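You operate a simulated robot arm through the tools that you are given. There is no shell and no other tool.

You run a simulated robot arm. Do the job below in one go: nothing can be reset, and whatever is moved stays where it is left.

JOB
Put things in order on the top of the long table. At the end: the black weight stands where the yellow grease brush stood; the green brush from the top of the long table stands where the black weight stood; the yellow weight stands on top of the green scrubbing block; the yellow grease brush stands where the yellow weight stood; the black battery cell from the top of the long table is on the grey case; whatever was shut is shut again. Leave all else as you found it, and nothing knocked over.
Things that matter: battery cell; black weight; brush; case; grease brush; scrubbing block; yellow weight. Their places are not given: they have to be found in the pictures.

Only the result counts: the job must be done as asked and must still hold three seconds after the hand-in. Knocking over, shifting, dropping, spilling or breaking anything else fails it.

ROBOT AND FRAMES
A 7-joint arm with a two-finger gripper, fixed in place. Base frame: the origin is at the foot of the arm, x ahead of it, y to its left, z up; the work surface is at about z = 0. Readings come in m, rad, newtons and seconds.
With the tool pointing down near the work surface it reaches from about 0.16 to 0.38 m from the base axis. Its first joint turns from -1.257 to 1.257 rad. Payload 0.6 kg.
The TCP is the grasp point between the finger pads, 0.022 m short of the fingertips. In the tool frame z runs along the fingers and y along their closing line. The gripper opens to 0.092 m; its body begins 0.065 m behind the TCP.
Orientation is that of the tool frame in the base frame, as a unit quaternion [x, y, z, w]. With the fingers straight down and closing along the base's y, the tool's x points along the base's -x, its y along +y and its z along -z.

CONTROLS
- The arm moves only by the tool servo_tool. Its argument "steps" is a list of rows, each a list of 7 numbers: the shift along the tool's x, y, z in m, then the turn, a rotation vector about the tool's x, y, z in degrees, then the closure, from 0 (fully open) to 1 (shut). In form: [[x, y, z, wx, wy, wz, fingers], ...]. A call has 1 to 20 rows; each row shifts and turns the commanded pose from where the row before left it, along the tool's axes as they then stand. A row lasts 0.2 s, in which the tool goes at most 0.05 m and 0.15 rad; a call with a longer step from one row to the next is refused whole, and so is a gripper value outside its range. A pose out of reach is approached as far as the arm can. The call stops where the force on the tool passes 40 N (or 10 N more than at its start, if that is more) or the arm is blocked; 0.2 s more then pass. The fingers move at their own pace (about 0.0599 m/s each) and stop on an object; they squeeze with about 21 N. The grip force told is the motor's: it shows also when the fingers shut on nothing. Time passes only in rows, and 0.2 s behind the last, so rows that do not move let the fingers close. It gives the time, the measured TCP pose, the force on the tool (base axes), the opening and the grip force at its end, in the units of the frame above (readings bear some noise), with the torque about the TCP (base axes, N m) and any sound that the robot's microphone picked up.
- Cameras (640 x 400 px; columns grow to the right, rows downward): "scene" is fixed at [0.0668, -0.2826, 0.4072]; the picture's right is [0.67, -0.74, 0.00], its down [-0.42, -0.38, -0.82] and it looks along [0.61, 0.55, -0.57] (base axes); focal length 214 px, centre (320, 200). "wrist" rides on the gripper at [0.071, 0.019, -0.102] in the tool frame; the picture's right is [-0.26, 0.97, 0.00], its down [-0.75, -0.20, -0.63] and it looks along [-0.60, -0.16, 0.78] (tool axes); focal length 280 px, centre (320, 200).
- snapshot(camera): a new picture of that camera. It takes no simulated time.
- probe_pixels(camera, pixels): for up to 12 pixels [column, row] of the newest picture of that camera ("zoom" is the newest enlarged one), the place [x, y, z] in the base frame of the surface seen there, good to about 0.003 m. It takes no simulated time.
- enlarge(camera, box): a new picture of the part [left, top, right, bottom] of that camera's present view, enlarged. It takes no simulated time.
- hand_in(): hands the job in; it is judged then, once.

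Leave the gripper open and the arm clear of the work at the hand-in unless told otherwise.

The tools are called after "Call:" as a command line: name --pt "numbers of a row" for each row, then --argument value for the rest, lists and objects as JSON in quotes. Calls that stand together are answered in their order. servo_tool: Moves the arm, as the interface text tells. Its arguments: {"type":"object","properties":{"steps":{"type":"array","items":{"type":"array","items":{"type":"number"}}}},"required":["steps"]} The other tools are called the same way: snapshot (camera) takes a picture; probe_pixels (camera, pixels) gives the place of the surface under pixels of a picture; enlarge (camera, box) takes an enlarged picture of a part of a camera's view; hand_in () hands the job in.

At the start:

```text
time_s: 0.0
eef_pos: [0.2008, 0.0267, 0.3235]
tcp_rot: [0.0, 1.0, 0.0, 0.0]
contact_force: [1.2, -0.1, -0.1]
wrist_torque: [-0.02, -0.02, -0.02]
finger_gap: 0.0918
gripper_force: 0.1
```

scene: 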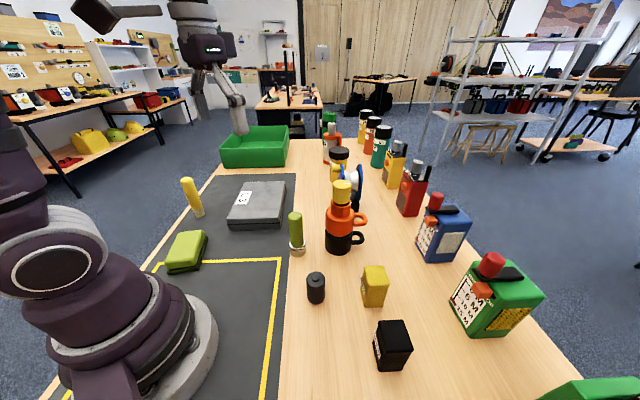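
wrist: 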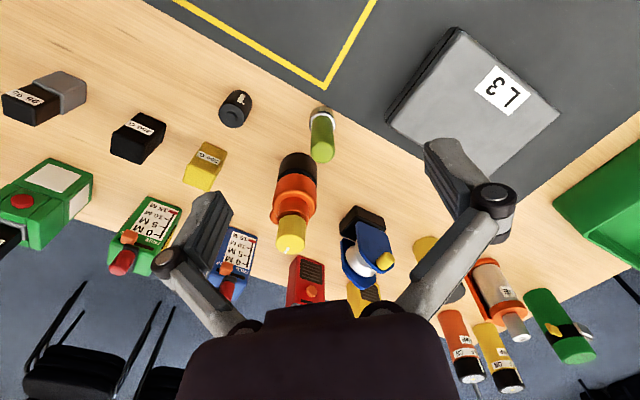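

I see the long table with a black cell near (316,288), a yellow weight at (374,286), a black weight at (391,345), a green brush at (297,235), a yellow grease brush at (192,197), a green scrubbing block at (187,252) and a grey case at (257,205). I'll enlarge parts of the view to see more.

Call:
enlarge --camera "scene" --box '[140, 160, 300, 290]'

Call:
enlarge --camera "scene" --box '[270, 160, 430, 390]'

```text
3.08 times, centred on (220, 225) of scene
```

zoom: 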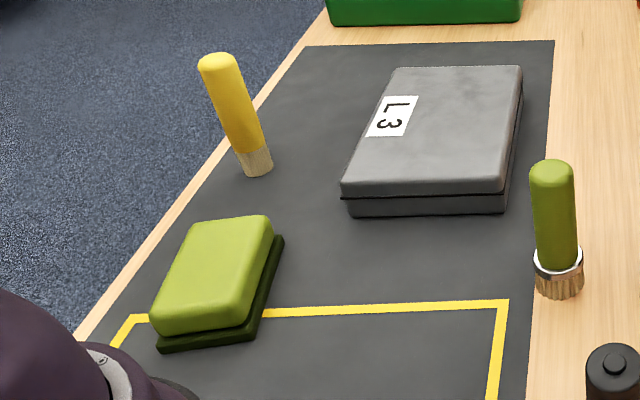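

```text
1.74 times, centred on (350, 275) of scene
```

zoom: 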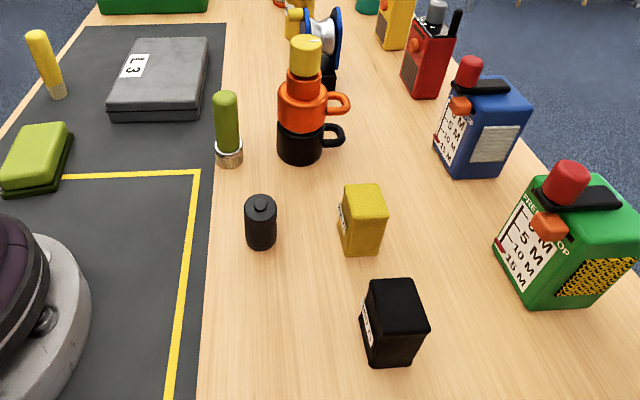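

I'll take new pictures and probe the surfaces of the main things.

Call:
snapshot --camera "scene"

Call:
snapshot --camera "wrist"

Call:
probe_pixels --camera "scene" --pixels '[[187, 180], [193, 197], [198, 213], [296, 214], [296, 235], [297, 252], [316, 275], [316, 300], [374, 270], [374, 298], [393, 330], [390, 360]]'

Call:
probe_pixels --camera "scene" --pixels '[[180, 238], [203, 236], [193, 262], [172, 262], [187, 248], [240, 190], [280, 185], [235, 215], [275, 215], [257, 203], [200, 218], [340, 188]]'

Call:
probe_pixels --camera "wrist" --pixels '[[237, 97], [233, 116], [140, 125], [135, 148], [207, 150], [200, 175], [323, 113], [321, 130], [322, 155], [460, 40], [400, 115], [550, 115]]'

```text
taken
```

scene: 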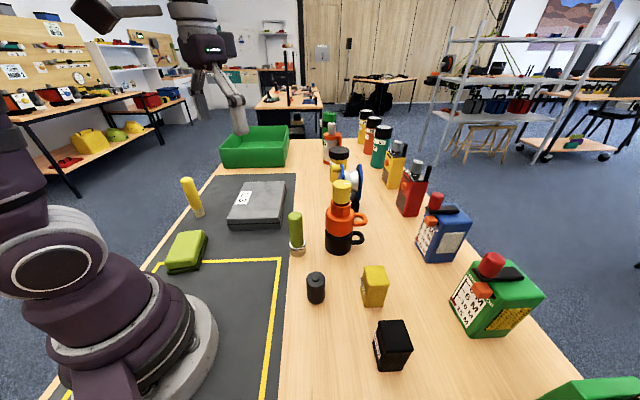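

```text
taken
```

wrist: 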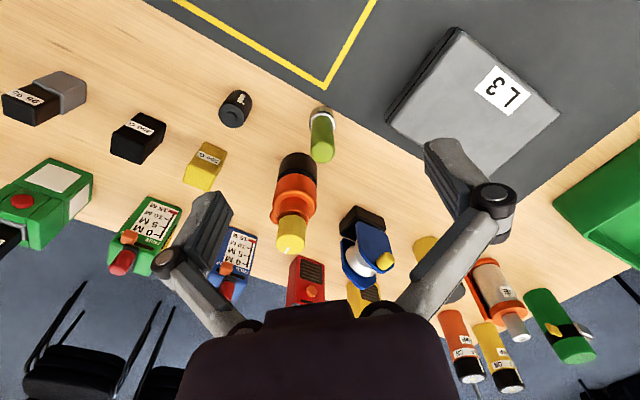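

```text
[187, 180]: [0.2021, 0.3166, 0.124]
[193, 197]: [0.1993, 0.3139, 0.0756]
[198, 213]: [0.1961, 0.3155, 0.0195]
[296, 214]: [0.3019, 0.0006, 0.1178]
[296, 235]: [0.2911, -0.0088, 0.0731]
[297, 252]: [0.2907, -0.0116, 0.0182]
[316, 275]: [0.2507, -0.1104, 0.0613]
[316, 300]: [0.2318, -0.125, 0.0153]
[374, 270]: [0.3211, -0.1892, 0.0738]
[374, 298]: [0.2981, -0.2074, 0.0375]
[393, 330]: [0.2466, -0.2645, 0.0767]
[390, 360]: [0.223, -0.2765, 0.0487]
```

```text
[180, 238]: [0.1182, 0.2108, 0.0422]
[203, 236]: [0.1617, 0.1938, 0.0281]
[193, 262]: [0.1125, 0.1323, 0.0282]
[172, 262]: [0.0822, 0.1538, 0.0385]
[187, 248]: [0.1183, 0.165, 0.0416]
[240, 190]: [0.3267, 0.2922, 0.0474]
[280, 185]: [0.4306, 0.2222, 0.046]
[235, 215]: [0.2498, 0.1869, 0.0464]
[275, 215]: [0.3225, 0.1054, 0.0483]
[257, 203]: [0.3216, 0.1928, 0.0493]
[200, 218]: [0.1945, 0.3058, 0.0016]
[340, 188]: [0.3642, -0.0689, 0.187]
```

```text
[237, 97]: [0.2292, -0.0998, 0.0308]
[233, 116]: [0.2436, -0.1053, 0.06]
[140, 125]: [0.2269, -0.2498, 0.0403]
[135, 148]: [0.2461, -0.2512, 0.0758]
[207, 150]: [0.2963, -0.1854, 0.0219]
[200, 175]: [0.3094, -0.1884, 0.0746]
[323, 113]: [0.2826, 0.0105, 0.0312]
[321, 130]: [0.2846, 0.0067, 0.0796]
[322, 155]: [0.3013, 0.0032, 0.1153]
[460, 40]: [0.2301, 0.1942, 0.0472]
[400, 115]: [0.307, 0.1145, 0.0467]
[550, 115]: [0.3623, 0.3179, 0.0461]
```

Next I'll enlarge the wrist view to see the near row of objects in detail, in particular the thing at (45,97) that the scene camera does not show.

Call:
enlarge --camera "wrist" --box '[0, 60, 260, 222]'

Call:
probe_pixels --camera "wrist" --pixels '[[25, 108], [60, 95], [50, 75], [40, 195], [150, 225], [125, 262]]'

Call:
enlarge --camera "wrist" --box '[220, 60, 480, 222]'

Call:
enlarge --camera "scene" --box '[160, 160, 220, 220]'

```text
2.46 times, centred on (130, 141) of wrist
```

zoom: 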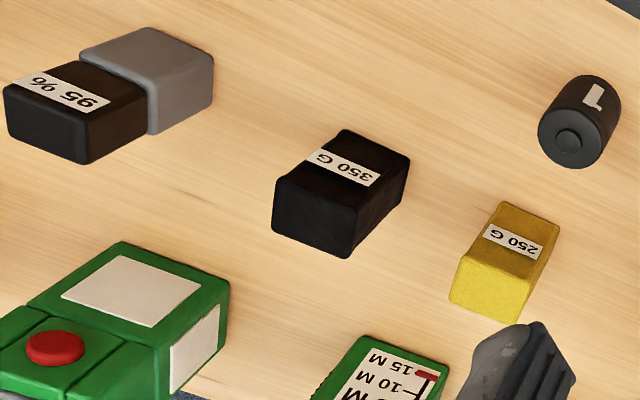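

```text
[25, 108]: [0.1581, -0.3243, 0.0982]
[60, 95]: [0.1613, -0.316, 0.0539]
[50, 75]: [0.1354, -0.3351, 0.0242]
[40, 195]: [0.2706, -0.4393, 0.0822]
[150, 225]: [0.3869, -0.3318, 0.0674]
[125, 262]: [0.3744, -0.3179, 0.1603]
```

```text
2.46 times, centred on (350, 141) of wrist
```

zoom: 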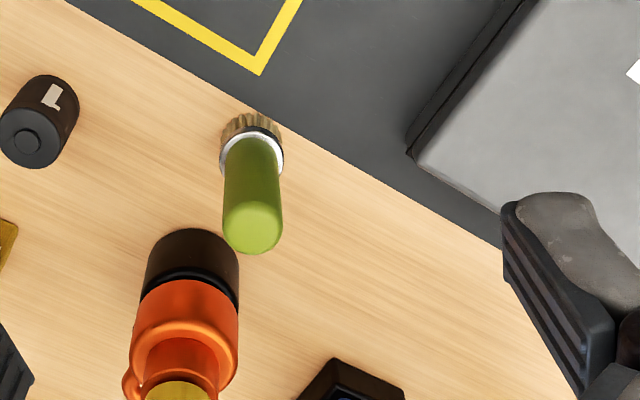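

```text
6.67 times, centred on (190, 190) of scene
```

zoom: 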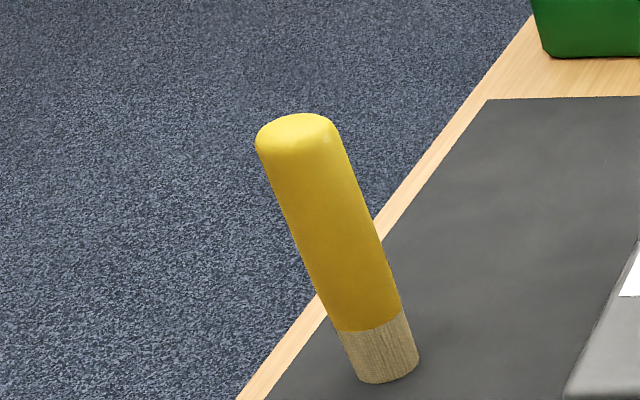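

A spray-like "95 %" container stands near (0.15,-0.33) and must be left alone. I'll check how wide the gripper is by probing its knuckles in the wrist picture.

Call:
probe_pixels --camera "wrist" --pixels '[[168, 262], [205, 215], [190, 280], [497, 195], [512, 198], [440, 165], [450, 250], [230, 315], [320, 350], [470, 170]]'

Call:
probe_pixels --camera "scene" --pixels '[[205, 15], [205, 45], [185, 45], [235, 45], [243, 130], [215, 65], [200, 105], [185, 15]]'

```text
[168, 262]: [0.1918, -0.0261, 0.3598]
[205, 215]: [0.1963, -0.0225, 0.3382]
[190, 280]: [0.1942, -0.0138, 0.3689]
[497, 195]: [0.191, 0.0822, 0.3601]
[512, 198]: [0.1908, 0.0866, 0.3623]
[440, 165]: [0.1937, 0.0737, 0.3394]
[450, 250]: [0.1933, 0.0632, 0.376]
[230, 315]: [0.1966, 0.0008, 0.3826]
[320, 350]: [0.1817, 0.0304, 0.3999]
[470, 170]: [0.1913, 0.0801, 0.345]
```

```text
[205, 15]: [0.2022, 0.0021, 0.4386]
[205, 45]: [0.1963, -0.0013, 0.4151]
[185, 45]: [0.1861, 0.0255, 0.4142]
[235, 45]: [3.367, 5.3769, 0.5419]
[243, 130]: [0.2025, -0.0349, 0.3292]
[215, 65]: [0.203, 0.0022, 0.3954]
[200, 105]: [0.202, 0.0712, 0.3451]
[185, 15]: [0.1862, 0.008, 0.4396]
```

The open gripper is about 0.13 m wide at the knuckles and slim otherwise. I'll move with open fingers to hover over the black cell, at about (0.243,-0.108) and z 0.20.

Call:
servo_tool --pt "-0.0084 -0.027 0.0247 0 0 0 0" --pt "-0.0084 -0.027 0.0247 0 0 0 0" --pt "-0.0084 -0.027 0.0247 0 0 0 0" --pt "-0.0084 -0.027 0.0247 0 0 0 0" --pt "-0.0084 -0.027 0.0247 0 0 0 0" --pt "0 0 0 0 0 0 0"

Call:
snapshot --camera "wrist"

Call:
snapshot --camera "scene"

```text
time_s: 1.4
eef_pos: [0.245, -0.1081, 0.2026]
tcp_rot: [0.0, 1.0, 0.001, 0.0]
contact_force: [1.2, -0.1, -0.6]
wrist_torque: [0.03, 0.0, 0.02]
finger_gap: 0.0919
gripper_force: 0.0
```

```text
taken
```

wrist: 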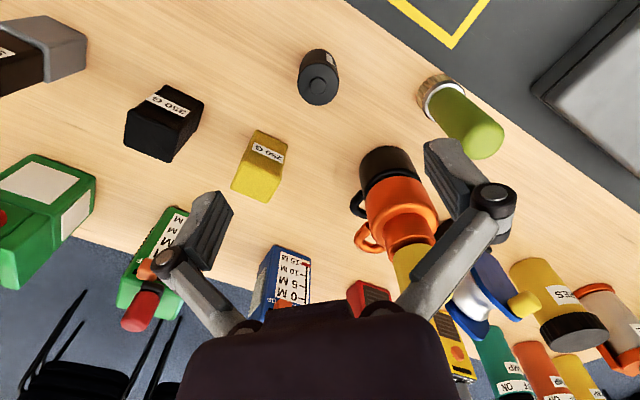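

```text
taken
```

scene: 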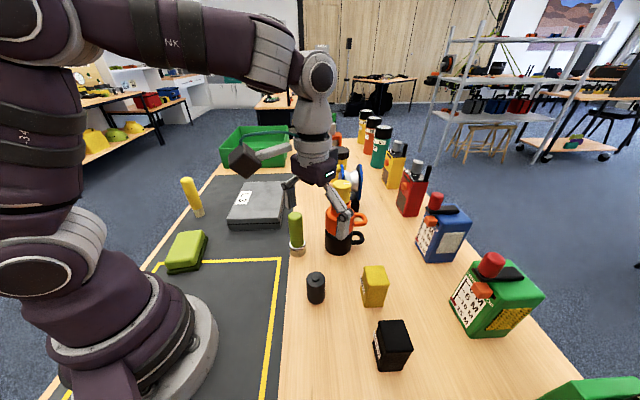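

The cell sits at (318,85) in the wrist picture, right under the tool. I'll enlarge and probe the cell and weights.

Call:
enlarge --camera "wrist" --box '[270, 40, 370, 120]'

Call:
probe_pixels --camera "wrist" --pixels '[[319, 86], [300, 85], [337, 86], [319, 103], [319, 70], [319, 55]]'

Call:
enlarge --camera "wrist" --box '[100, 70, 300, 210]'

```text
5.00 times, centred on (320, 80) of wrist
```

zoom: 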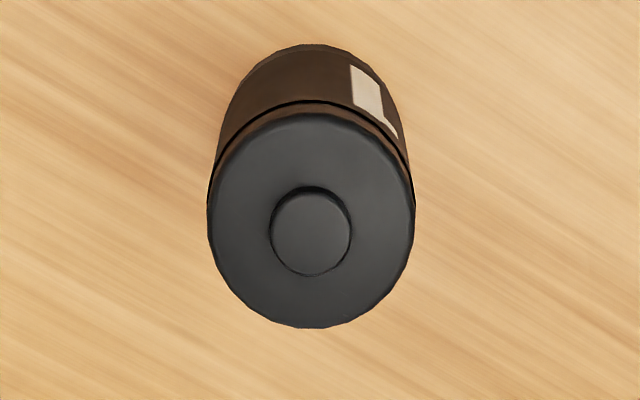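

```text
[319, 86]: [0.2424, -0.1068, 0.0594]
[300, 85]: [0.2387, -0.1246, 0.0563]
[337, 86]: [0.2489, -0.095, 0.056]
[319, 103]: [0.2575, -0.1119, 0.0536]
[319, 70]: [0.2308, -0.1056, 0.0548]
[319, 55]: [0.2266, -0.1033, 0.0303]
```

```text
2.86 times, centred on (200, 140) of wrist
```

zoom: 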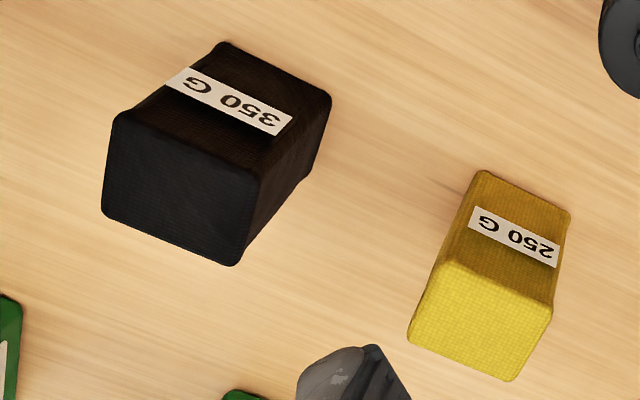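

The cell's centre is about (0.243,-0.108) with its top at 0.06. I'll lower to z 0.036 and then close on it.

Call:
servo_tool --pt "0.0015 0 0.045 0 0 0 0" --pt "0 0 0.045 0 0 0 0" --pt "0 0 0.04 0 0 0 0" --pt "0 0 0.025 0 0 0 0" --pt "0 0 0.0116 0 0 0 0" --pt "0 0 0 0 0 0 0"

Call:
snapshot --camera "wrist"

```text
time_s: 2.8
eef_pos: [0.2416, -0.1082, 0.0325]
tcp_rot: [-0.001, 1.0, 0.0, 0.001]
contact_force: [-0.3, 0.2, -0.5]
wrist_torque: [-0.01, -0.01, -0.03]
finger_gap: 0.0922
gripper_force: 0.0
```

```text
taken
```

wrist: 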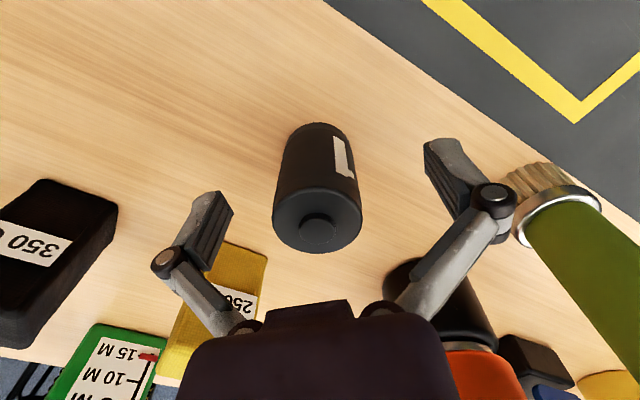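

The cell stands between the fingers and nothing is touched. I'll close now.

Call:
servo_tool --pt "0 0 0 0 0 0 1" --pt "0 0 0 0 0 0 1" --pt "0 0 0 0 0 0 1" --pt "0 0 0 0 0 0 1" --pt "0 0 0 0 0 0 1"

Call:
snapshot --camera "wrist"

```text
time_s: 4.0
eef_pos: [0.2422, -0.1081, 0.0328]
tcp_rot: [0.0, 1.0, 0.0, 0.0]
contact_force: [-0.4, -1.8, 6.6]
wrist_torque: [-0.03, 0.0, 0.0]
finger_gap: 0.0352
gripper_force: 21.8
```

```text
taken
```

wrist: 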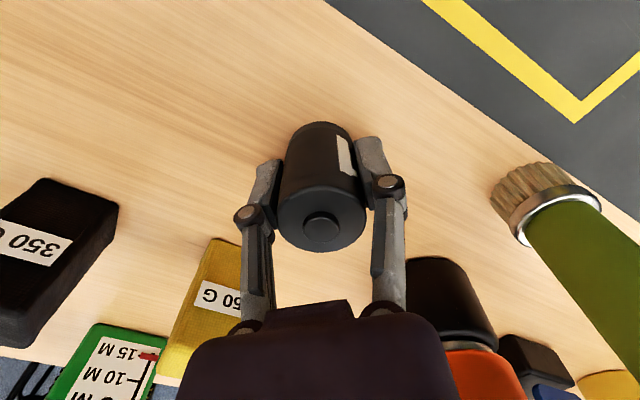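

The cell is held with a gap of 35 mm. I'll lift 0.20 m straight up and carry it over to the case at about (0.295,0.19).

Call:
servo_tool --pt "0 0 -0.02 0 0 0 1" --pt "0 0 -0.04 0 0 0 1" --pt "0 0 -0.045 0 0 0 1" --pt "0 0 -0.045 0 0 0 1" --pt "0 0 -0.05 0 0 0 1" --pt "-0.00767 0.0426 0 0 0 0 1" --pt "-0.00767 0.0426 0 0 0 0 1" --pt "-0.00767 0.0426 0 0 0 0 1" --pt "-0.00767 0.0426 0 0 0 0 1" --pt "-0.00767 0.0426 0 0 0 0 1" --pt "-0.00767 0.0426 0 0 0 0 1" --pt "-0.00767 0.0426 0 0 0 0 1" --pt "0 0 0 0 0 0 1"

Call:
snapshot --camera "wrist"

Call:
snapshot --camera "scene"

```text
time_s: 6.8
eef_pos: [0.2944, 0.1836, 0.2277]
tcp_rot: [0.0, 1.0, -0.001, -0.001]
contact_force: [0.1, -0.5, 0.1]
wrist_torque: [-0.02, -0.01, 0.03]
finger_gap: 0.0001
gripper_force: 21.3
out of reach, approached as far as the arm can: row 12
```

```text
taken
```

wrist: 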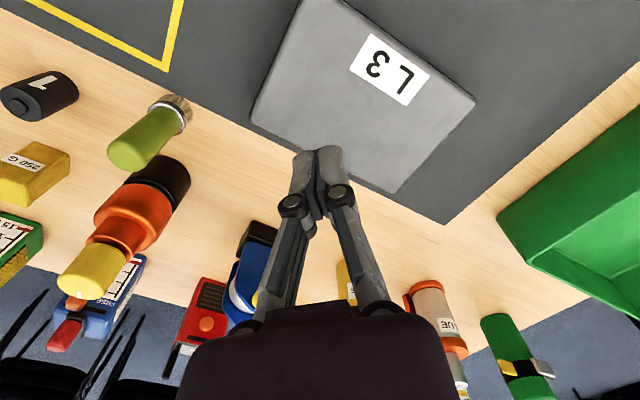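

```text
taken
```

scene: 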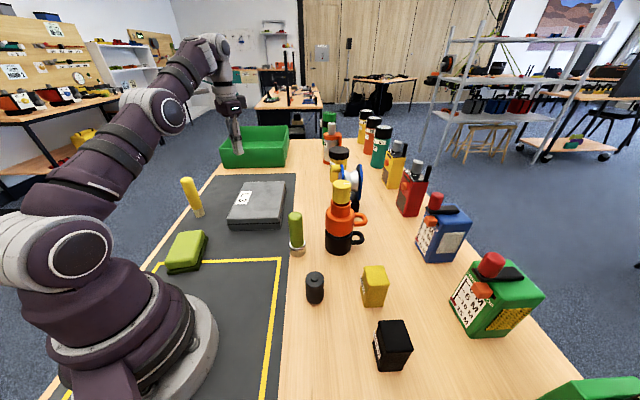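

The cell slipped out: the gap reads 0 and the cell still stands on the table at about (314,288). The last row was also out of reach at this height. Before going back I'll look at the cell and measure the case from here.

Call:
enlarge --camera "scene" --box '[276, 250, 356, 320]'

Call:
probe_pixels --camera "wrist" --pixels '[[306, 6], [340, 5], [470, 102], [393, 185], [258, 115], [360, 90], [330, 110], [45, 95], [20, 100], [330, 70]]'

Call:
probe_pixels --camera "scene" --pixels '[[315, 275], [315, 290], [307, 288], [323, 288], [315, 301], [316, 306]]'

Call:
enlarge --camera "wrist" --box '[0, 50, 160, 150]'

```text
5.71 times, centred on (316, 285) of scene
```

zoom: 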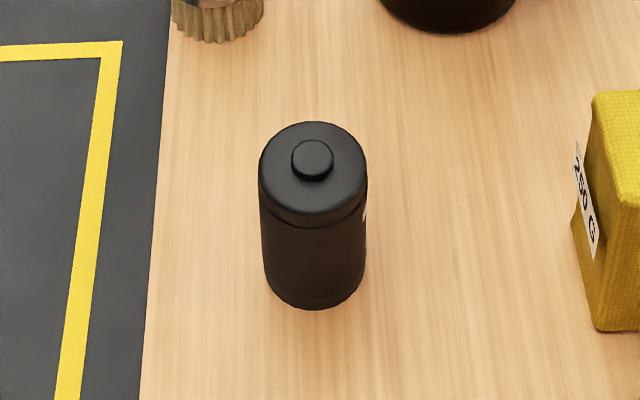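

```text
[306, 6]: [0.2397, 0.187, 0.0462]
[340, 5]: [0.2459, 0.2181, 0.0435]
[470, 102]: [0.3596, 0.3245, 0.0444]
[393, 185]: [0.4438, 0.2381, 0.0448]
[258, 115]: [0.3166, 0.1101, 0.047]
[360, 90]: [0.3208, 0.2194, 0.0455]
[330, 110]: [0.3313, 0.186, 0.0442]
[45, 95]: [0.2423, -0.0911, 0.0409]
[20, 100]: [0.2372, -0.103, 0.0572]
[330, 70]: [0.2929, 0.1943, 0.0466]
```

```text
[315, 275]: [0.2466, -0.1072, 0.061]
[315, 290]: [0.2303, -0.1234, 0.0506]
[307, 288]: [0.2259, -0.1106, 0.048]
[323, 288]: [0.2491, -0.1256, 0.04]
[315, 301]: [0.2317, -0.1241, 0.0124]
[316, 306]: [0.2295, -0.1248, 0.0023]
```

```text
4.00 times, centred on (80, 100) of wrist
```

zoom: 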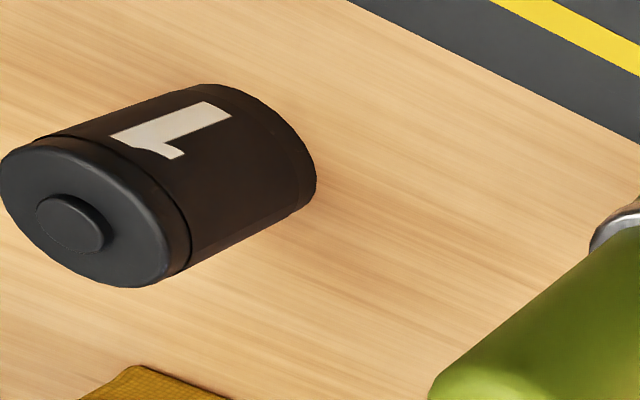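

The cell is still upright, moved only a few mm. I'll open and go back above it at about (0.239,-0.109), z 0.20.

Call:
servo_tool --pt "0.0079 -0.0418 0.004 0 0 0 0" --pt "0.0079 -0.0418 0.004 0 0 0 0" --pt "0.0079 -0.0418 0.004 0 0 0 0" --pt "0.0079 -0.0418 0.004 0 0 0 0" --pt "0.0079 -0.0418 0.004 0 0 0 0" --pt "0.0079 -0.0418 0.004 0 0 0 0" --pt "0.0079 -0.0418 0.004 0 0 0 0" --pt "0 0 0 0 0 0 0"

Call:
snapshot --camera "wrist"

Call:
probe_pixels --camera "wrist" --pixels '[[320, 82], [305, 82], [335, 82], [320, 95], [320, 70]]'

Call:
enlarge --camera "wrist" --box '[270, 40, 370, 120]'

```text
time_s: 8.6
eef_pos: [0.2406, -0.1091, 0.204]
tcp_rot: [0.0, 1.0, 0.0, -0.001]
contact_force: [-0.2, 0.9, -0.8]
wrist_torque: [0.0, -0.01, 0.01]
finger_gap: 0.0919
gripper_force: 0.0
```

```text
taken
```

wrist: 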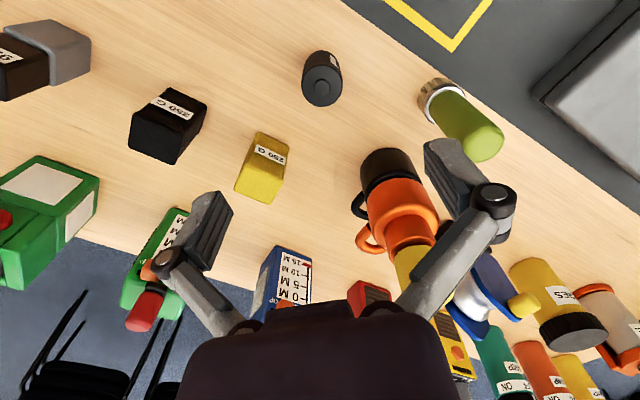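

```text
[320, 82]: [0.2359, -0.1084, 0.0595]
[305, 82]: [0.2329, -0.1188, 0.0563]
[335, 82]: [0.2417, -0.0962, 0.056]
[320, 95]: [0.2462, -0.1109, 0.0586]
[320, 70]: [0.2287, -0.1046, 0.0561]
```

```text
5.00 times, centred on (320, 80) of wrist
```

zoom: 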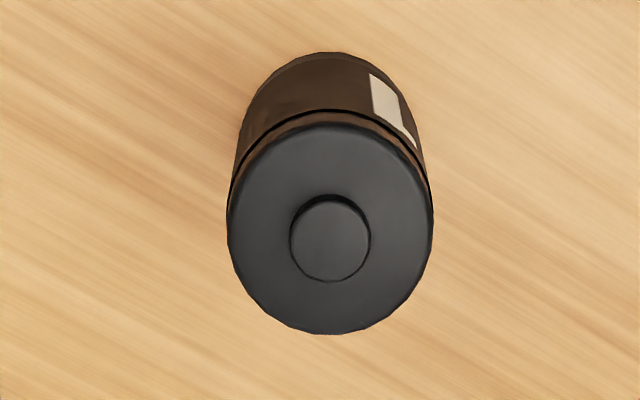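

The cell's centre is at about (0.241,-0.1075), under the tool to within 2 mm. I'll lower to z 0.031, grip longer and lift very slowly this time.

Call:
servo_tool --pt "0 0.0015 0.045 0 0 0 0" --pt "0 0 0.045 0 0 0 0" --pt "0 0 0.04 0 0 0 0" --pt "0 0 0.025 0 0 0 0" --pt "0 0 0.012 0 0 0 0" --pt "0 0 0.005 0 0 0 0" --pt "0 0 0 0 0 0 0"

Call:
servo_tool --pt "0 0 0 0 0 0 1" --pt "0 0 0 0 0 0 1" --pt "0 0 0 0 0 0 1" --pt "0 0 0 0 0 0 1" --pt "0 0 0 0 0 0 1" --pt "0 0 0 0 0 0 1" --pt "0 0 0 0 0 0 1"

Call:
servo_tool --pt "0 0 -0.002 0 0 0 1" --pt "0 0 -0.003 0 0 0 1" --pt "0 0 -0.004 0 0 0 1" --pt "0 0 0 0 0 0 1"

Call:
snapshot --camera "wrist"

Call:
enlarge --camera "scene" --box '[260, 230, 370, 320]'

```text
time_s: 10.2
eef_pos: [0.2401, -0.1053, 0.0308]
tcp_rot: [0.0, 1.0, 0.0, 0.001]
contact_force: [0.2, -0.4, 0.0]
wrist_torque: [0.01, 0.0, 0.03]
finger_gap: 0.092
gripper_force: 0.0
```

```text
time_s: 11.8
eef_pos: [0.2398, -0.1062, 0.0309]
tcp_rot: [0.0, 1.0, -0.001, 0.0]
contact_force: [0.0, -1.6, 5.8]
wrist_torque: [-0.07, -0.01, 0.02]
finger_gap: 0.0353
gripper_force: 21.2
```

```text
time_s: 12.8
eef_pos: [0.2392, -0.1058, 0.0405]
tcp_rot: [0.0, 1.0, 0.0, 0.001]
contact_force: [1.2, -0.4, -1.2]
wrist_torque: [-0.02, -0.02, 0.01]
finger_gap: 0.0352
gripper_force: 20.8
```

```text
taken
```

wrist: 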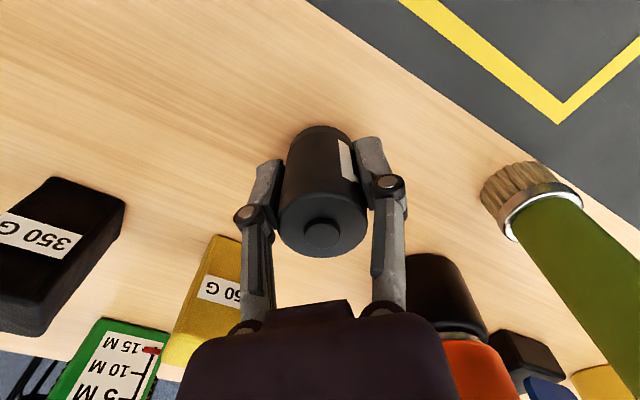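

```text
4.44 times, centred on (315, 275) of scene
```

zoom: 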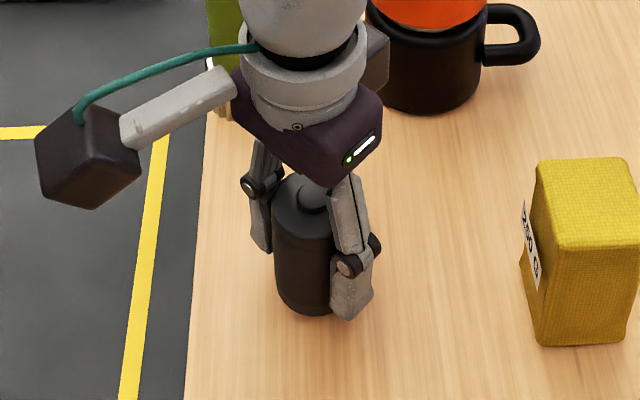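

The cell seems to rise with the fingers now (nub at (321,233), gap still 35 mm). I'll go on lifting slowly and check.

Call:
servo_tool --pt "0 0 -0.004 0 0 0 1" --pt "0 0 -0.006 0 0 0 1" --pt "0 0 -0.008 0 0 0 1" --pt "0 0 -0.01 0 0 0 1" --pt "0 0 -0.01 0 0 0 1" --pt "0 0 -0.006 0 0 0 1" --pt "0 0 0 0 0 0 1"

Call:
snapshot --camera "wrist"

Call:
enlarge --camera "scene" --box '[260, 230, 370, 320]'

```text
time_s: 14.4
eef_pos: [0.2383, -0.1076, 0.0843]
tcp_rot: [0.0, 1.0, -0.001, 0.0]
contact_force: [-0.9, -0.1, -2.9]
wrist_torque: [-0.02, 0.0, 0.0]
finger_gap: 0.035
gripper_force: 20.5
```

```text
taken
```

wrist: 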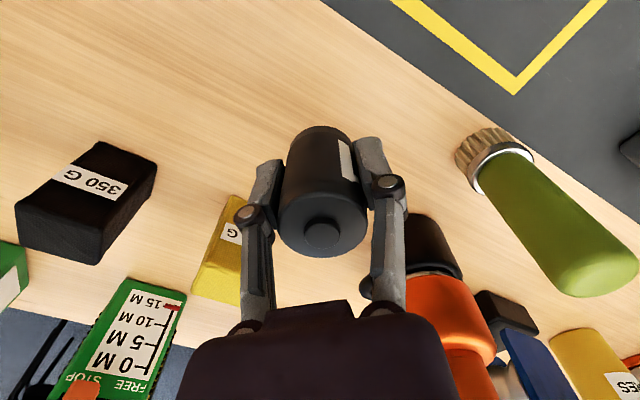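

```text
4.44 times, centred on (315, 275) of scene
```

zoom: 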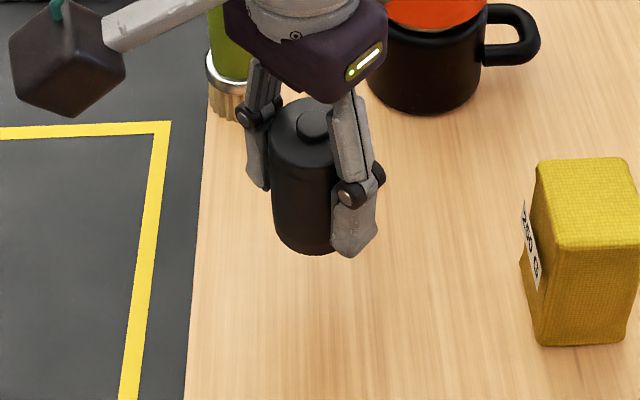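

It is held firmly (z 0.084). I'll lift further to z about 0.175 and move gently toward (0.23,0.05), clear of the green brush.

Call:
servo_tool --pt "0 0 -0.008 0 0 0 1" --pt "0 0 -0.014 0 0 0 1" --pt "0 0 -0.02 0 0 0 1" --pt "0 0 -0.02 0 0 0 1" --pt "0 0 -0.018 0 0 0 1" --pt "0 0 -0.01 0 0 0 1" --pt "0.0005 0.008 0 0 0 0 1" --pt "0.001 0.014 0 0 0 0 1" --pt "0.001 0.02 0 0 0 0 1" --pt "0.001 0.022 0 0 0 0 1" --pt "0.001 0.022 0 0 0 0 1" --pt "0.001 0.022 0 0 0 0 1" --pt "0.001 0.02 0 0 0 0 1" --pt "0.001 0.016 0 0 0 0 1" --pt "0.0005 0.012 0 0 0 0 1" --pt "0 0 0 0 0 0 1"

Call:
snapshot --camera "wrist"

```text
time_s: 17.8
eef_pos: [0.2322, 0.0503, 0.1736]
tcp_rot: [0.0, 1.0, -0.001, 0.0]
contact_force: [0.2, -0.5, 0.2]
wrist_torque: [-0.03, -0.02, -0.01]
finger_gap: 0.0351
gripper_force: 21.3
```

```text
taken
```

wrist: 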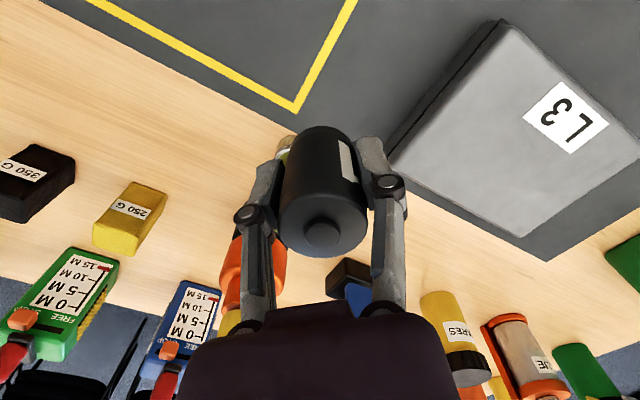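

The cell is still held. I'll carry it over the case to about (0.303,0.176), coming down to z 0.14.

Call:
servo_tool --pt "-0.0043 0.0076 0.002 0 0 0 1" --pt "-0.0071 0.0126 0.0034 0 0 0 1" --pt "-0.0099 0.0176 0.0048 0 0 0 1" --pt "-0.01065 0.0189 0.0051 0 0 0 1" --pt "-0.01065 0.0189 0.0051 0 0 0 1" --pt "-0.0099 0.0176 0.0048 0 0 0 1" --pt "-0.0092 0.0164 0.0044 0 0 0 1" --pt "-0.0057 0.0101 0.0027 0 0 0 1" --pt "-0.0036 0.0063 0.0017 0 0 0 1" --pt "0 0 0 0 0 0 1"

Call:
snapshot --camera "wrist"

Call:
snapshot --camera "scene"

```text
time_s: 20.0
eef_pos: [0.3036, 0.1765, 0.1393]
tcp_rot: [0.0, 1.0, 0.0, -0.001]
contact_force: [0.2, -1.0, -1.0]
wrist_torque: [0.02, -0.01, 0.02]
finger_gap: 0.0355
gripper_force: 21.2
```

```text
taken
```

wrist: 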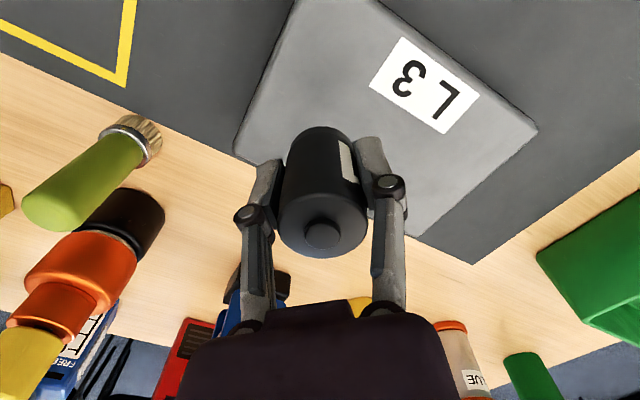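

```text
taken
```

scene: 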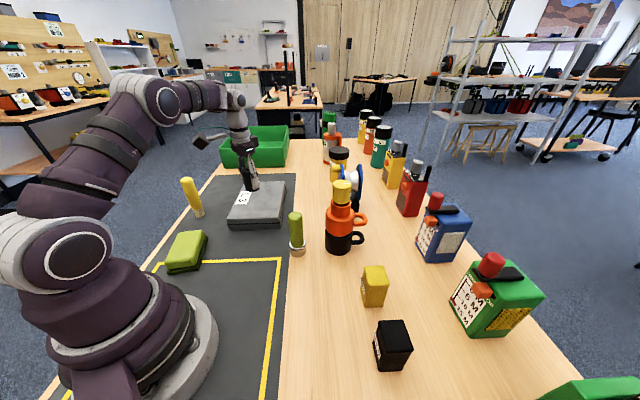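

The cell is over the middle-near part of the case, which is at (256,208) in the scene picture. I'll lower it gently to just above contact.

Call:
servo_tool --pt "0 0 0.01 0 0 0 1" --pt "0 0 0.015 0 0 0 1" --pt "0 0 0.015 0 0 0 1" --pt "0 0 0.01 0 0 0 1" --pt "0 0 0.006 0 0 0 1" --pt "0 0 0.003 0 0 0 1" --pt "0 0 0 0 0 0 1"

Call:
servo_tool --pt "0 0 0.001 0 0 0 1" --pt "0 0 0.001 0 0 0 1" --pt "0 0 0 0 0 0 1"

Call:
enlarge --camera "scene" --box '[205, 150, 305, 240]'

```text
time_s: 21.6
eef_pos: [0.3019, 0.1774, 0.082]
tcp_rot: [0.0, 1.0, -0.001, 0.0]
contact_force: [0.1, -0.9, -1.2]
wrist_torque: [0.02, 0.0, 0.0]
finger_gap: 0.035
gripper_force: 20.5
```

```text
time_s: 22.4
eef_pos: [0.302, 0.1768, 0.0795]
tcp_rot: [0.0, 1.0, 0.0, 0.0]
contact_force: [0.2, -0.8, -1.1]
wrist_torque: [0.0, 0.03, -0.01]
finger_gap: 0.0352
gripper_force: 21.0
```

```text
4.44 times, centred on (255, 195) of scene
```

zoom: 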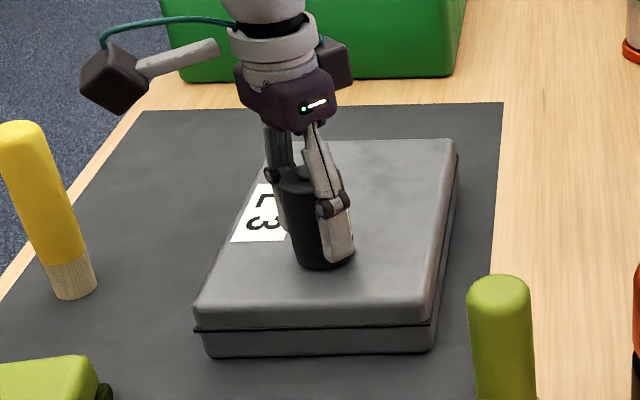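

Force is still about −1 N, so there is no contact yet. I'll go down in 1 mm rows while watching the force.

Call:
servo_tool --pt "0 0 0.001 0 0 0 1" --pt "0 0 0.001 0 0 0 1" --pt "0 0 0 0 0 0 1"

Call:
servo_tool --pt "0 0 0.001 0 0 0 1" --pt "0 0 0 0 0 0 1"

```text
time_s: 23.2
eef_pos: [0.3026, 0.1761, 0.0777]
tcp_rot: [0.0, 1.0, 0.0, 0.001]
contact_force: [-0.4, 0.0, -2.8]
wrist_torque: [-0.03, -0.01, -0.01]
finger_gap: 0.0353
gripper_force: 20.6
```

```text
time_s: 23.8
eef_pos: [0.3023, 0.1758, 0.077]
tcp_rot: [0.0, 1.0, 0.001, 0.001]
contact_force: [0.4, -0.5, -2.0]
wrist_torque: [0.04, 0.03, 0.0]
finger_gap: 0.0351
gripper_force: 20.8
```

There's still no contact (−2 N is the hanging weight). I'll go another millimetre at a time.

Call:
servo_tool --pt "0 0 0.001 0 0 0 1" --pt "0 0 0 0 0 0 1"

Call:
servo_tool --pt "0 0 0.001 0 0 0 1" --pt "0 0 0 0 0 0 1"

```text
time_s: 24.4
eef_pos: [0.3027, 0.1761, 0.0762]
tcp_rot: [0.0, 1.0, 0.0, 0.001]
contact_force: [-5.1, -2.2, 17.1]
wrist_torque: [-0.1, 0.04, 0.02]
finger_gap: 0.0349
gripper_force: 21.0
```

```text
time_s: 25.0
eef_pos: [0.302, 0.1769, 0.0741]
tcp_rot: [0.0, 1.0, 0.0, 0.001]
contact_force: [-1.0, -1.6, 18.4]
wrist_torque: [-0.07, -0.03, -0.02]
finger_gap: 0.0355
gripper_force: 21.3
```

Contact is made (about 18 N up). I'll relieve it by 1 mm, then open the fingers and rise straight up.

Call:
servo_tool --pt "0 0 -0.001 0 0 0 1" --pt "0 0 0 0 0 0 0.5" --pt "0 0 0 0 0 0 0.3" --pt "0 0 0 0 0 0 0.2" --pt "0 0 0 0 0 0 0.1" --pt "0 0 -0.01 0 0 0 0" --pt "0 0 -0.03 0 0 0 0" --pt "0 0 -0.04 0 0 0 0" --pt "0 0 -0.02 0 0 0 0" --pt "0 0 0 0 0 0 0"

Call:
snapshot --camera "wrist"

Call:
snapshot --camera "scene"

```text
time_s: 27.2
eef_pos: [0.3049, 0.177, 0.1751]
tcp_rot: [0.0, 1.0, 0.0, 0.0]
contact_force: [0.1, -0.4, 0.3]
wrist_torque: [0.03, -0.02, 0.02]
finger_gap: 0.0921
gripper_force: 0.1
```

```text
taken
```

wrist: 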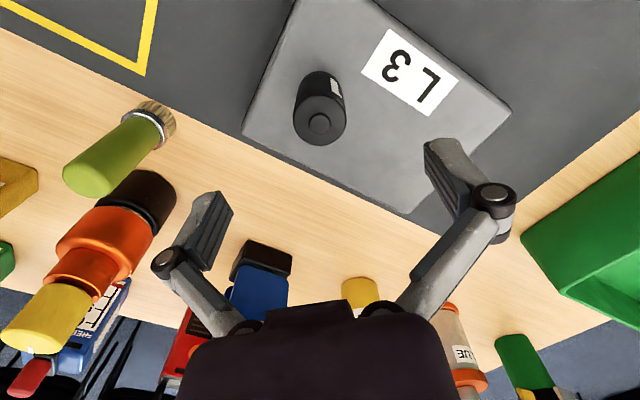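

```text
taken
```

scene: 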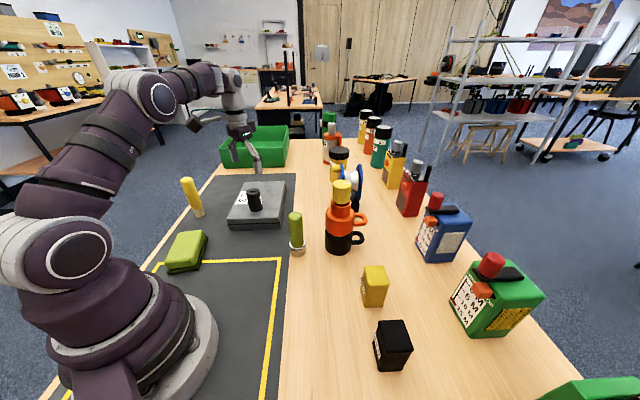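

The cell stands upright on the case. Next comes the yellow weight at about (0.314,-0.193), its sides turned 45°. I'll retreat, turn the tool by 45° so that the fingers stay clear of the black weight, and hover over it.

Call:
servo_tool --pt "0.0213 -0.0318 -0.005 0 0 0 0" --pt "0.0213 -0.0318 -0.005 0 0 0 0" --pt "0.0213 -0.0318 -0.005 0 0 0 0" --pt "0.0213 -0.0318 -0.005 0 0 0 0" --pt "0 0 0 0 0 -7.5 0" --pt "0 0 0 0 0 -7.5 0" --pt "0 0 0 0 0 -7.5 0" --pt "0 0 0 0 0 -7.5 0" --pt "0 0 0 0 0 -7.5 0" --pt "0 0 0 0 0 -7.5 0" --pt "0.01767 -0.0377 0.0042 0 0 0 0" --pt "0.01767 -0.0377 0.0042 0 0 0 0" --pt "0.01767 -0.0377 0.0042 0 0 0 0" --pt "0.01767 -0.0377 0.0042 0 0 0 0" --pt "0.01767 -0.0377 0.0042 0 0 0 0" --pt "0.01767 -0.0377 0.0042 0 0 0 0" --pt "0 0 0 0 0 0 0"

Call:
snapshot --camera "wrist"

Call:
snapshot --camera "scene"

```text
time_s: 30.8
eef_pos: [0.3005, -0.186, 0.1691]
tcp_rot: [-0.383, 0.924, 0.001, 0.0]
contact_force: [0.5, 0.6, 0.1]
wrist_torque: [-0.01, -0.01, 0.02]
finger_gap: 0.0921
gripper_force: 0.0
```

```text
taken
```

wrist: 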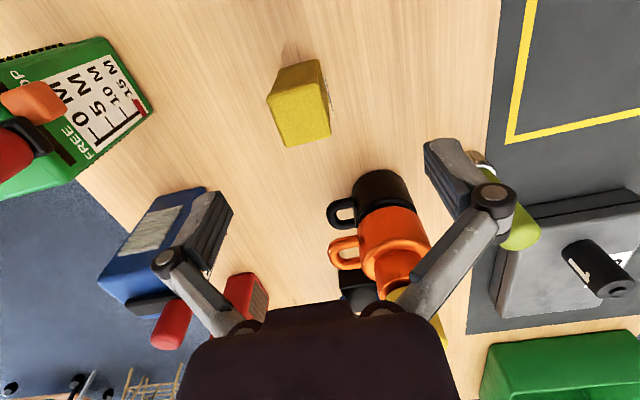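

```text
taken
```

scene: 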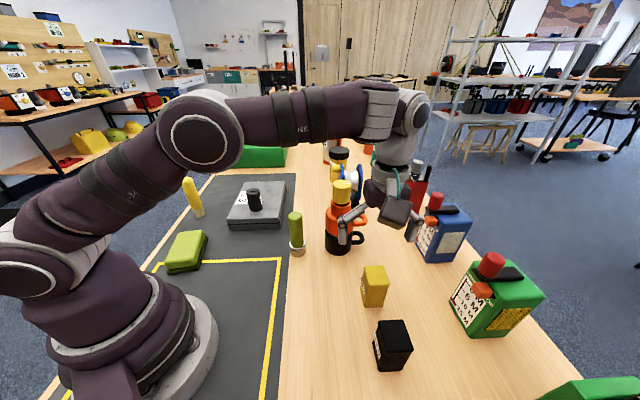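

The yellow weight is at (300,105) in the wrist picture. I'll enlarge to measure its sides.

Call:
enlarge --camera "wrist" --box '[240, 40, 360, 160]'

Call:
probe_pixels --camera "wrist" --pixels '[[300, 115], [275, 98], [314, 90], [325, 130], [290, 142], [300, 65], [80, 90], [140, 110], [190, 200], [345, 230]]'

```text
3.33 times, centred on (300, 100) of wrist
```

zoom: 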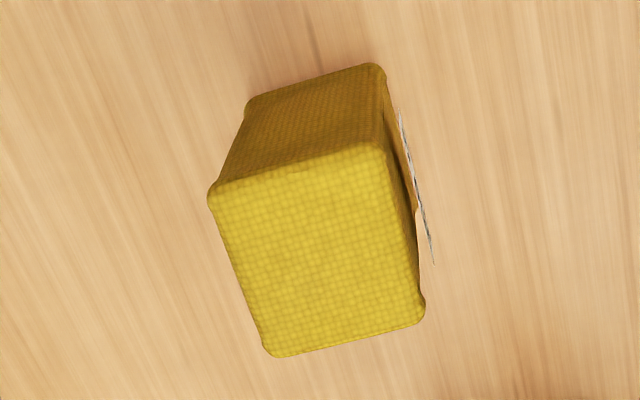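

```text
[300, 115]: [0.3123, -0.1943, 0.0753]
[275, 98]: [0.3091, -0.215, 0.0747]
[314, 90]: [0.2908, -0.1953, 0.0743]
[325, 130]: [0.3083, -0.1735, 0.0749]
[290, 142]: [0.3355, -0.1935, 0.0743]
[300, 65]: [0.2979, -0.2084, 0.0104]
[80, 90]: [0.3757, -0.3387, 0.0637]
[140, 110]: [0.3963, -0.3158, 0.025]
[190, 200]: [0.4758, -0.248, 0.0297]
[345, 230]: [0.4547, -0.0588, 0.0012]
```

The weight's centre is about (0.3125,-0.195), its sides in line with the tool and 0.037 m wide. I'll shift 15 mm along −y of the tool and lower to z 0.042.

Call:
servo_tool --pt "-0.0017 -0.0152 0 0 0 0 0" --pt "0 0 0.03 0 0 0 0" --pt "0 0 0.035 0 0 0 0" --pt "0 0 0.03 0 0 0 0" --pt "0 0 0.02 0 0 0 0" --pt "0 0 0.012 0 0 0 0" --pt "0 0 0 0 0 0 0"

Call:
snapshot --camera "wrist"

Call:
enlarge --camera "scene" --box '[310, 210, 450, 380]'

```text
time_s: 32.4
eef_pos: [0.3131, -0.1952, 0.0432]
tcp_rot: [-0.383, 0.924, 0.0, -0.001]
contact_force: [-0.9, -0.1, 0.6]
wrist_torque: [0.03, -0.03, -0.03]
finger_gap: 0.0918
gripper_force: 0.1
```

```text
taken
```

wrist: 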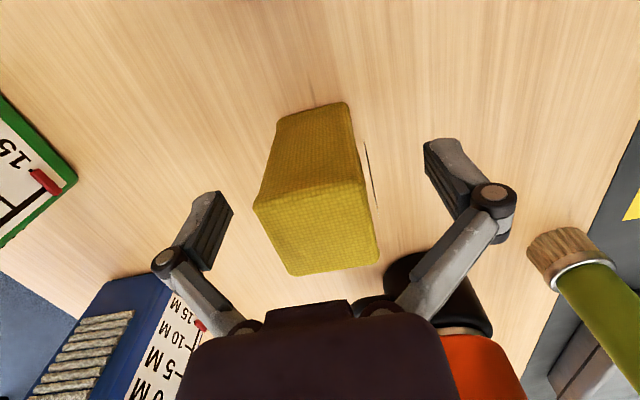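

```text
2.35 times, centred on (380, 295) of scene
```

zoom: 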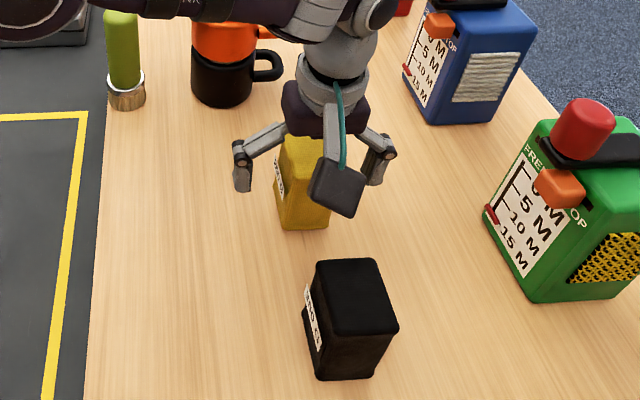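

The weight stands between the fingers. I'll close, wait and lift a few millimetres.

Call:
servo_tool --pt "0 0 0 0 0 0 1" --pt "0 0 0 0 0 0 1" --pt "0 0 0 0 0 0 1" --pt "0 0 0 0 0 0 1" --pt "0 0 0 0 0 0 1" --pt "0 0 0 0 0 0 1" --pt "0 0 0 0 0 0 1"

Call:
servo_tool --pt "0 0 -0.002 0 0 0 1" --pt "0 0 -0.003 0 0 0 1" --pt "0 0 -0.005 0 0 0 1" --pt "0 0 -0.007 0 0 0 1" --pt "0 0 -0.008 0 0 0 1" --pt "0 0 -0.005 0 0 0 1" --pt "0 0 0 0 0 0 1"

Call:
snapshot --camera "wrist"

Call:
enlarge --camera "scene" --box '[310, 210, 450, 380]'

```text
time_s: 34.0
eef_pos: [0.3137, -0.1963, 0.0443]
tcp_rot: [-0.383, 0.924, 0.001, 0.0]
contact_force: [-1.8, 1.0, 10.1]
wrist_torque: [0.04, 0.01, -0.02]
finger_gap: 0.0397
gripper_force: 20.8
```

```text
time_s: 35.6
eef_pos: [0.3139, -0.1949, 0.0735]
tcp_rot: [-0.383, 0.924, 0.0, 0.0]
contact_force: [0.0, 0.1, -2.1]
wrist_torque: [0.02, -0.02, 0.03]
finger_gap: 0.0397
gripper_force: 21.4
```

```text
taken
```

wrist: 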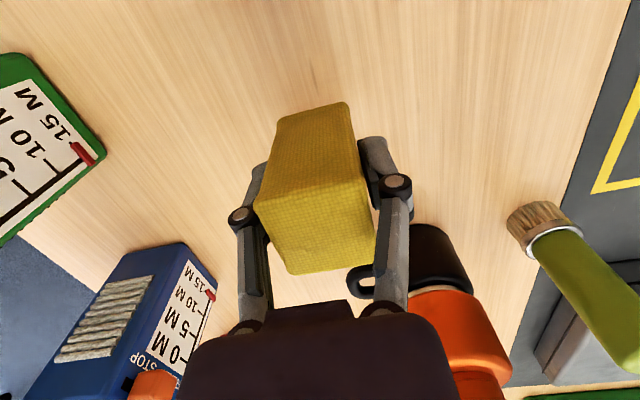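

```text
2.35 times, centred on (380, 295) of scene
```

zoom: 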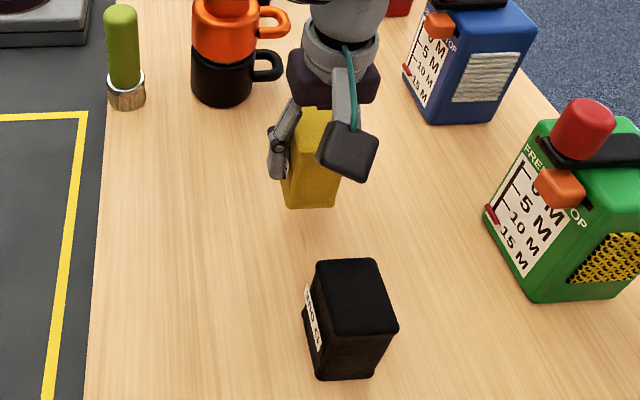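

The yellow weight is held (gap 0.0397). Before carrying it I'll measure the scrubbing block with a fresh enlarged scene view.

Call:
enlarge --camera "scene" --box '[150, 215, 230, 285]'

Call:
snapshot --camera "scene"

Call:
probe_pixels --camera "scene" --pixels '[[181, 234], [202, 232], [191, 260], [170, 260], [186, 246], [178, 246], [194, 246], [190, 234], [180, 262], [192, 265], [166, 266], [208, 240]]'

```text
5.71 times, centred on (190, 250) of scene
```

zoom: 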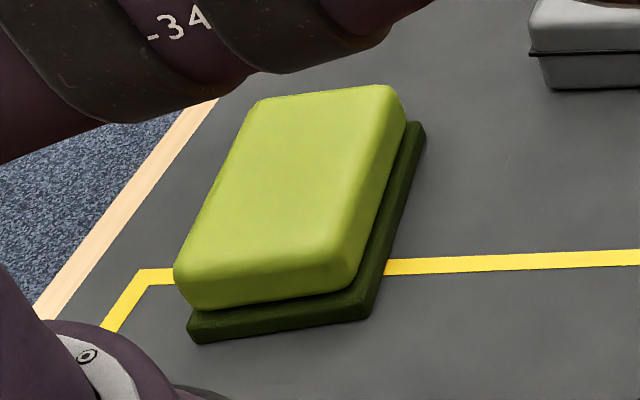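

```text
taken
```

scene: 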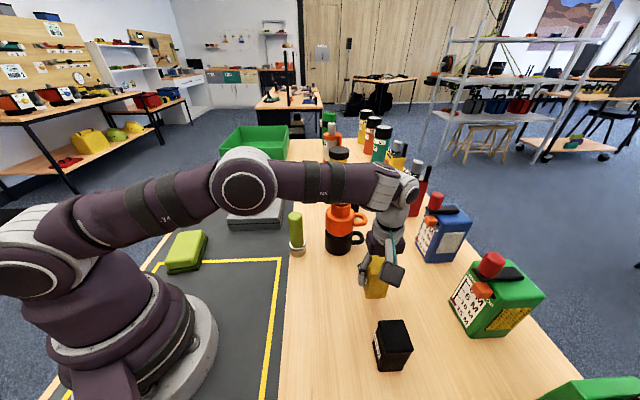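

```text
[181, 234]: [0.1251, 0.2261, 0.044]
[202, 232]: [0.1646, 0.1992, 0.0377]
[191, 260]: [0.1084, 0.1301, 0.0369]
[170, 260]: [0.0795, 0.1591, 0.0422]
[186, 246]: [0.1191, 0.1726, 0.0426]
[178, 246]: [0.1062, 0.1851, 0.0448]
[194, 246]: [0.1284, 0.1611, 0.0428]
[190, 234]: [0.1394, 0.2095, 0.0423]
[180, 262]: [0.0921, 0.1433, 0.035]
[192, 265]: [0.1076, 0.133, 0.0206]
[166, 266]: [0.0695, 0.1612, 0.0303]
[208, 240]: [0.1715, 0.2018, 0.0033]
```

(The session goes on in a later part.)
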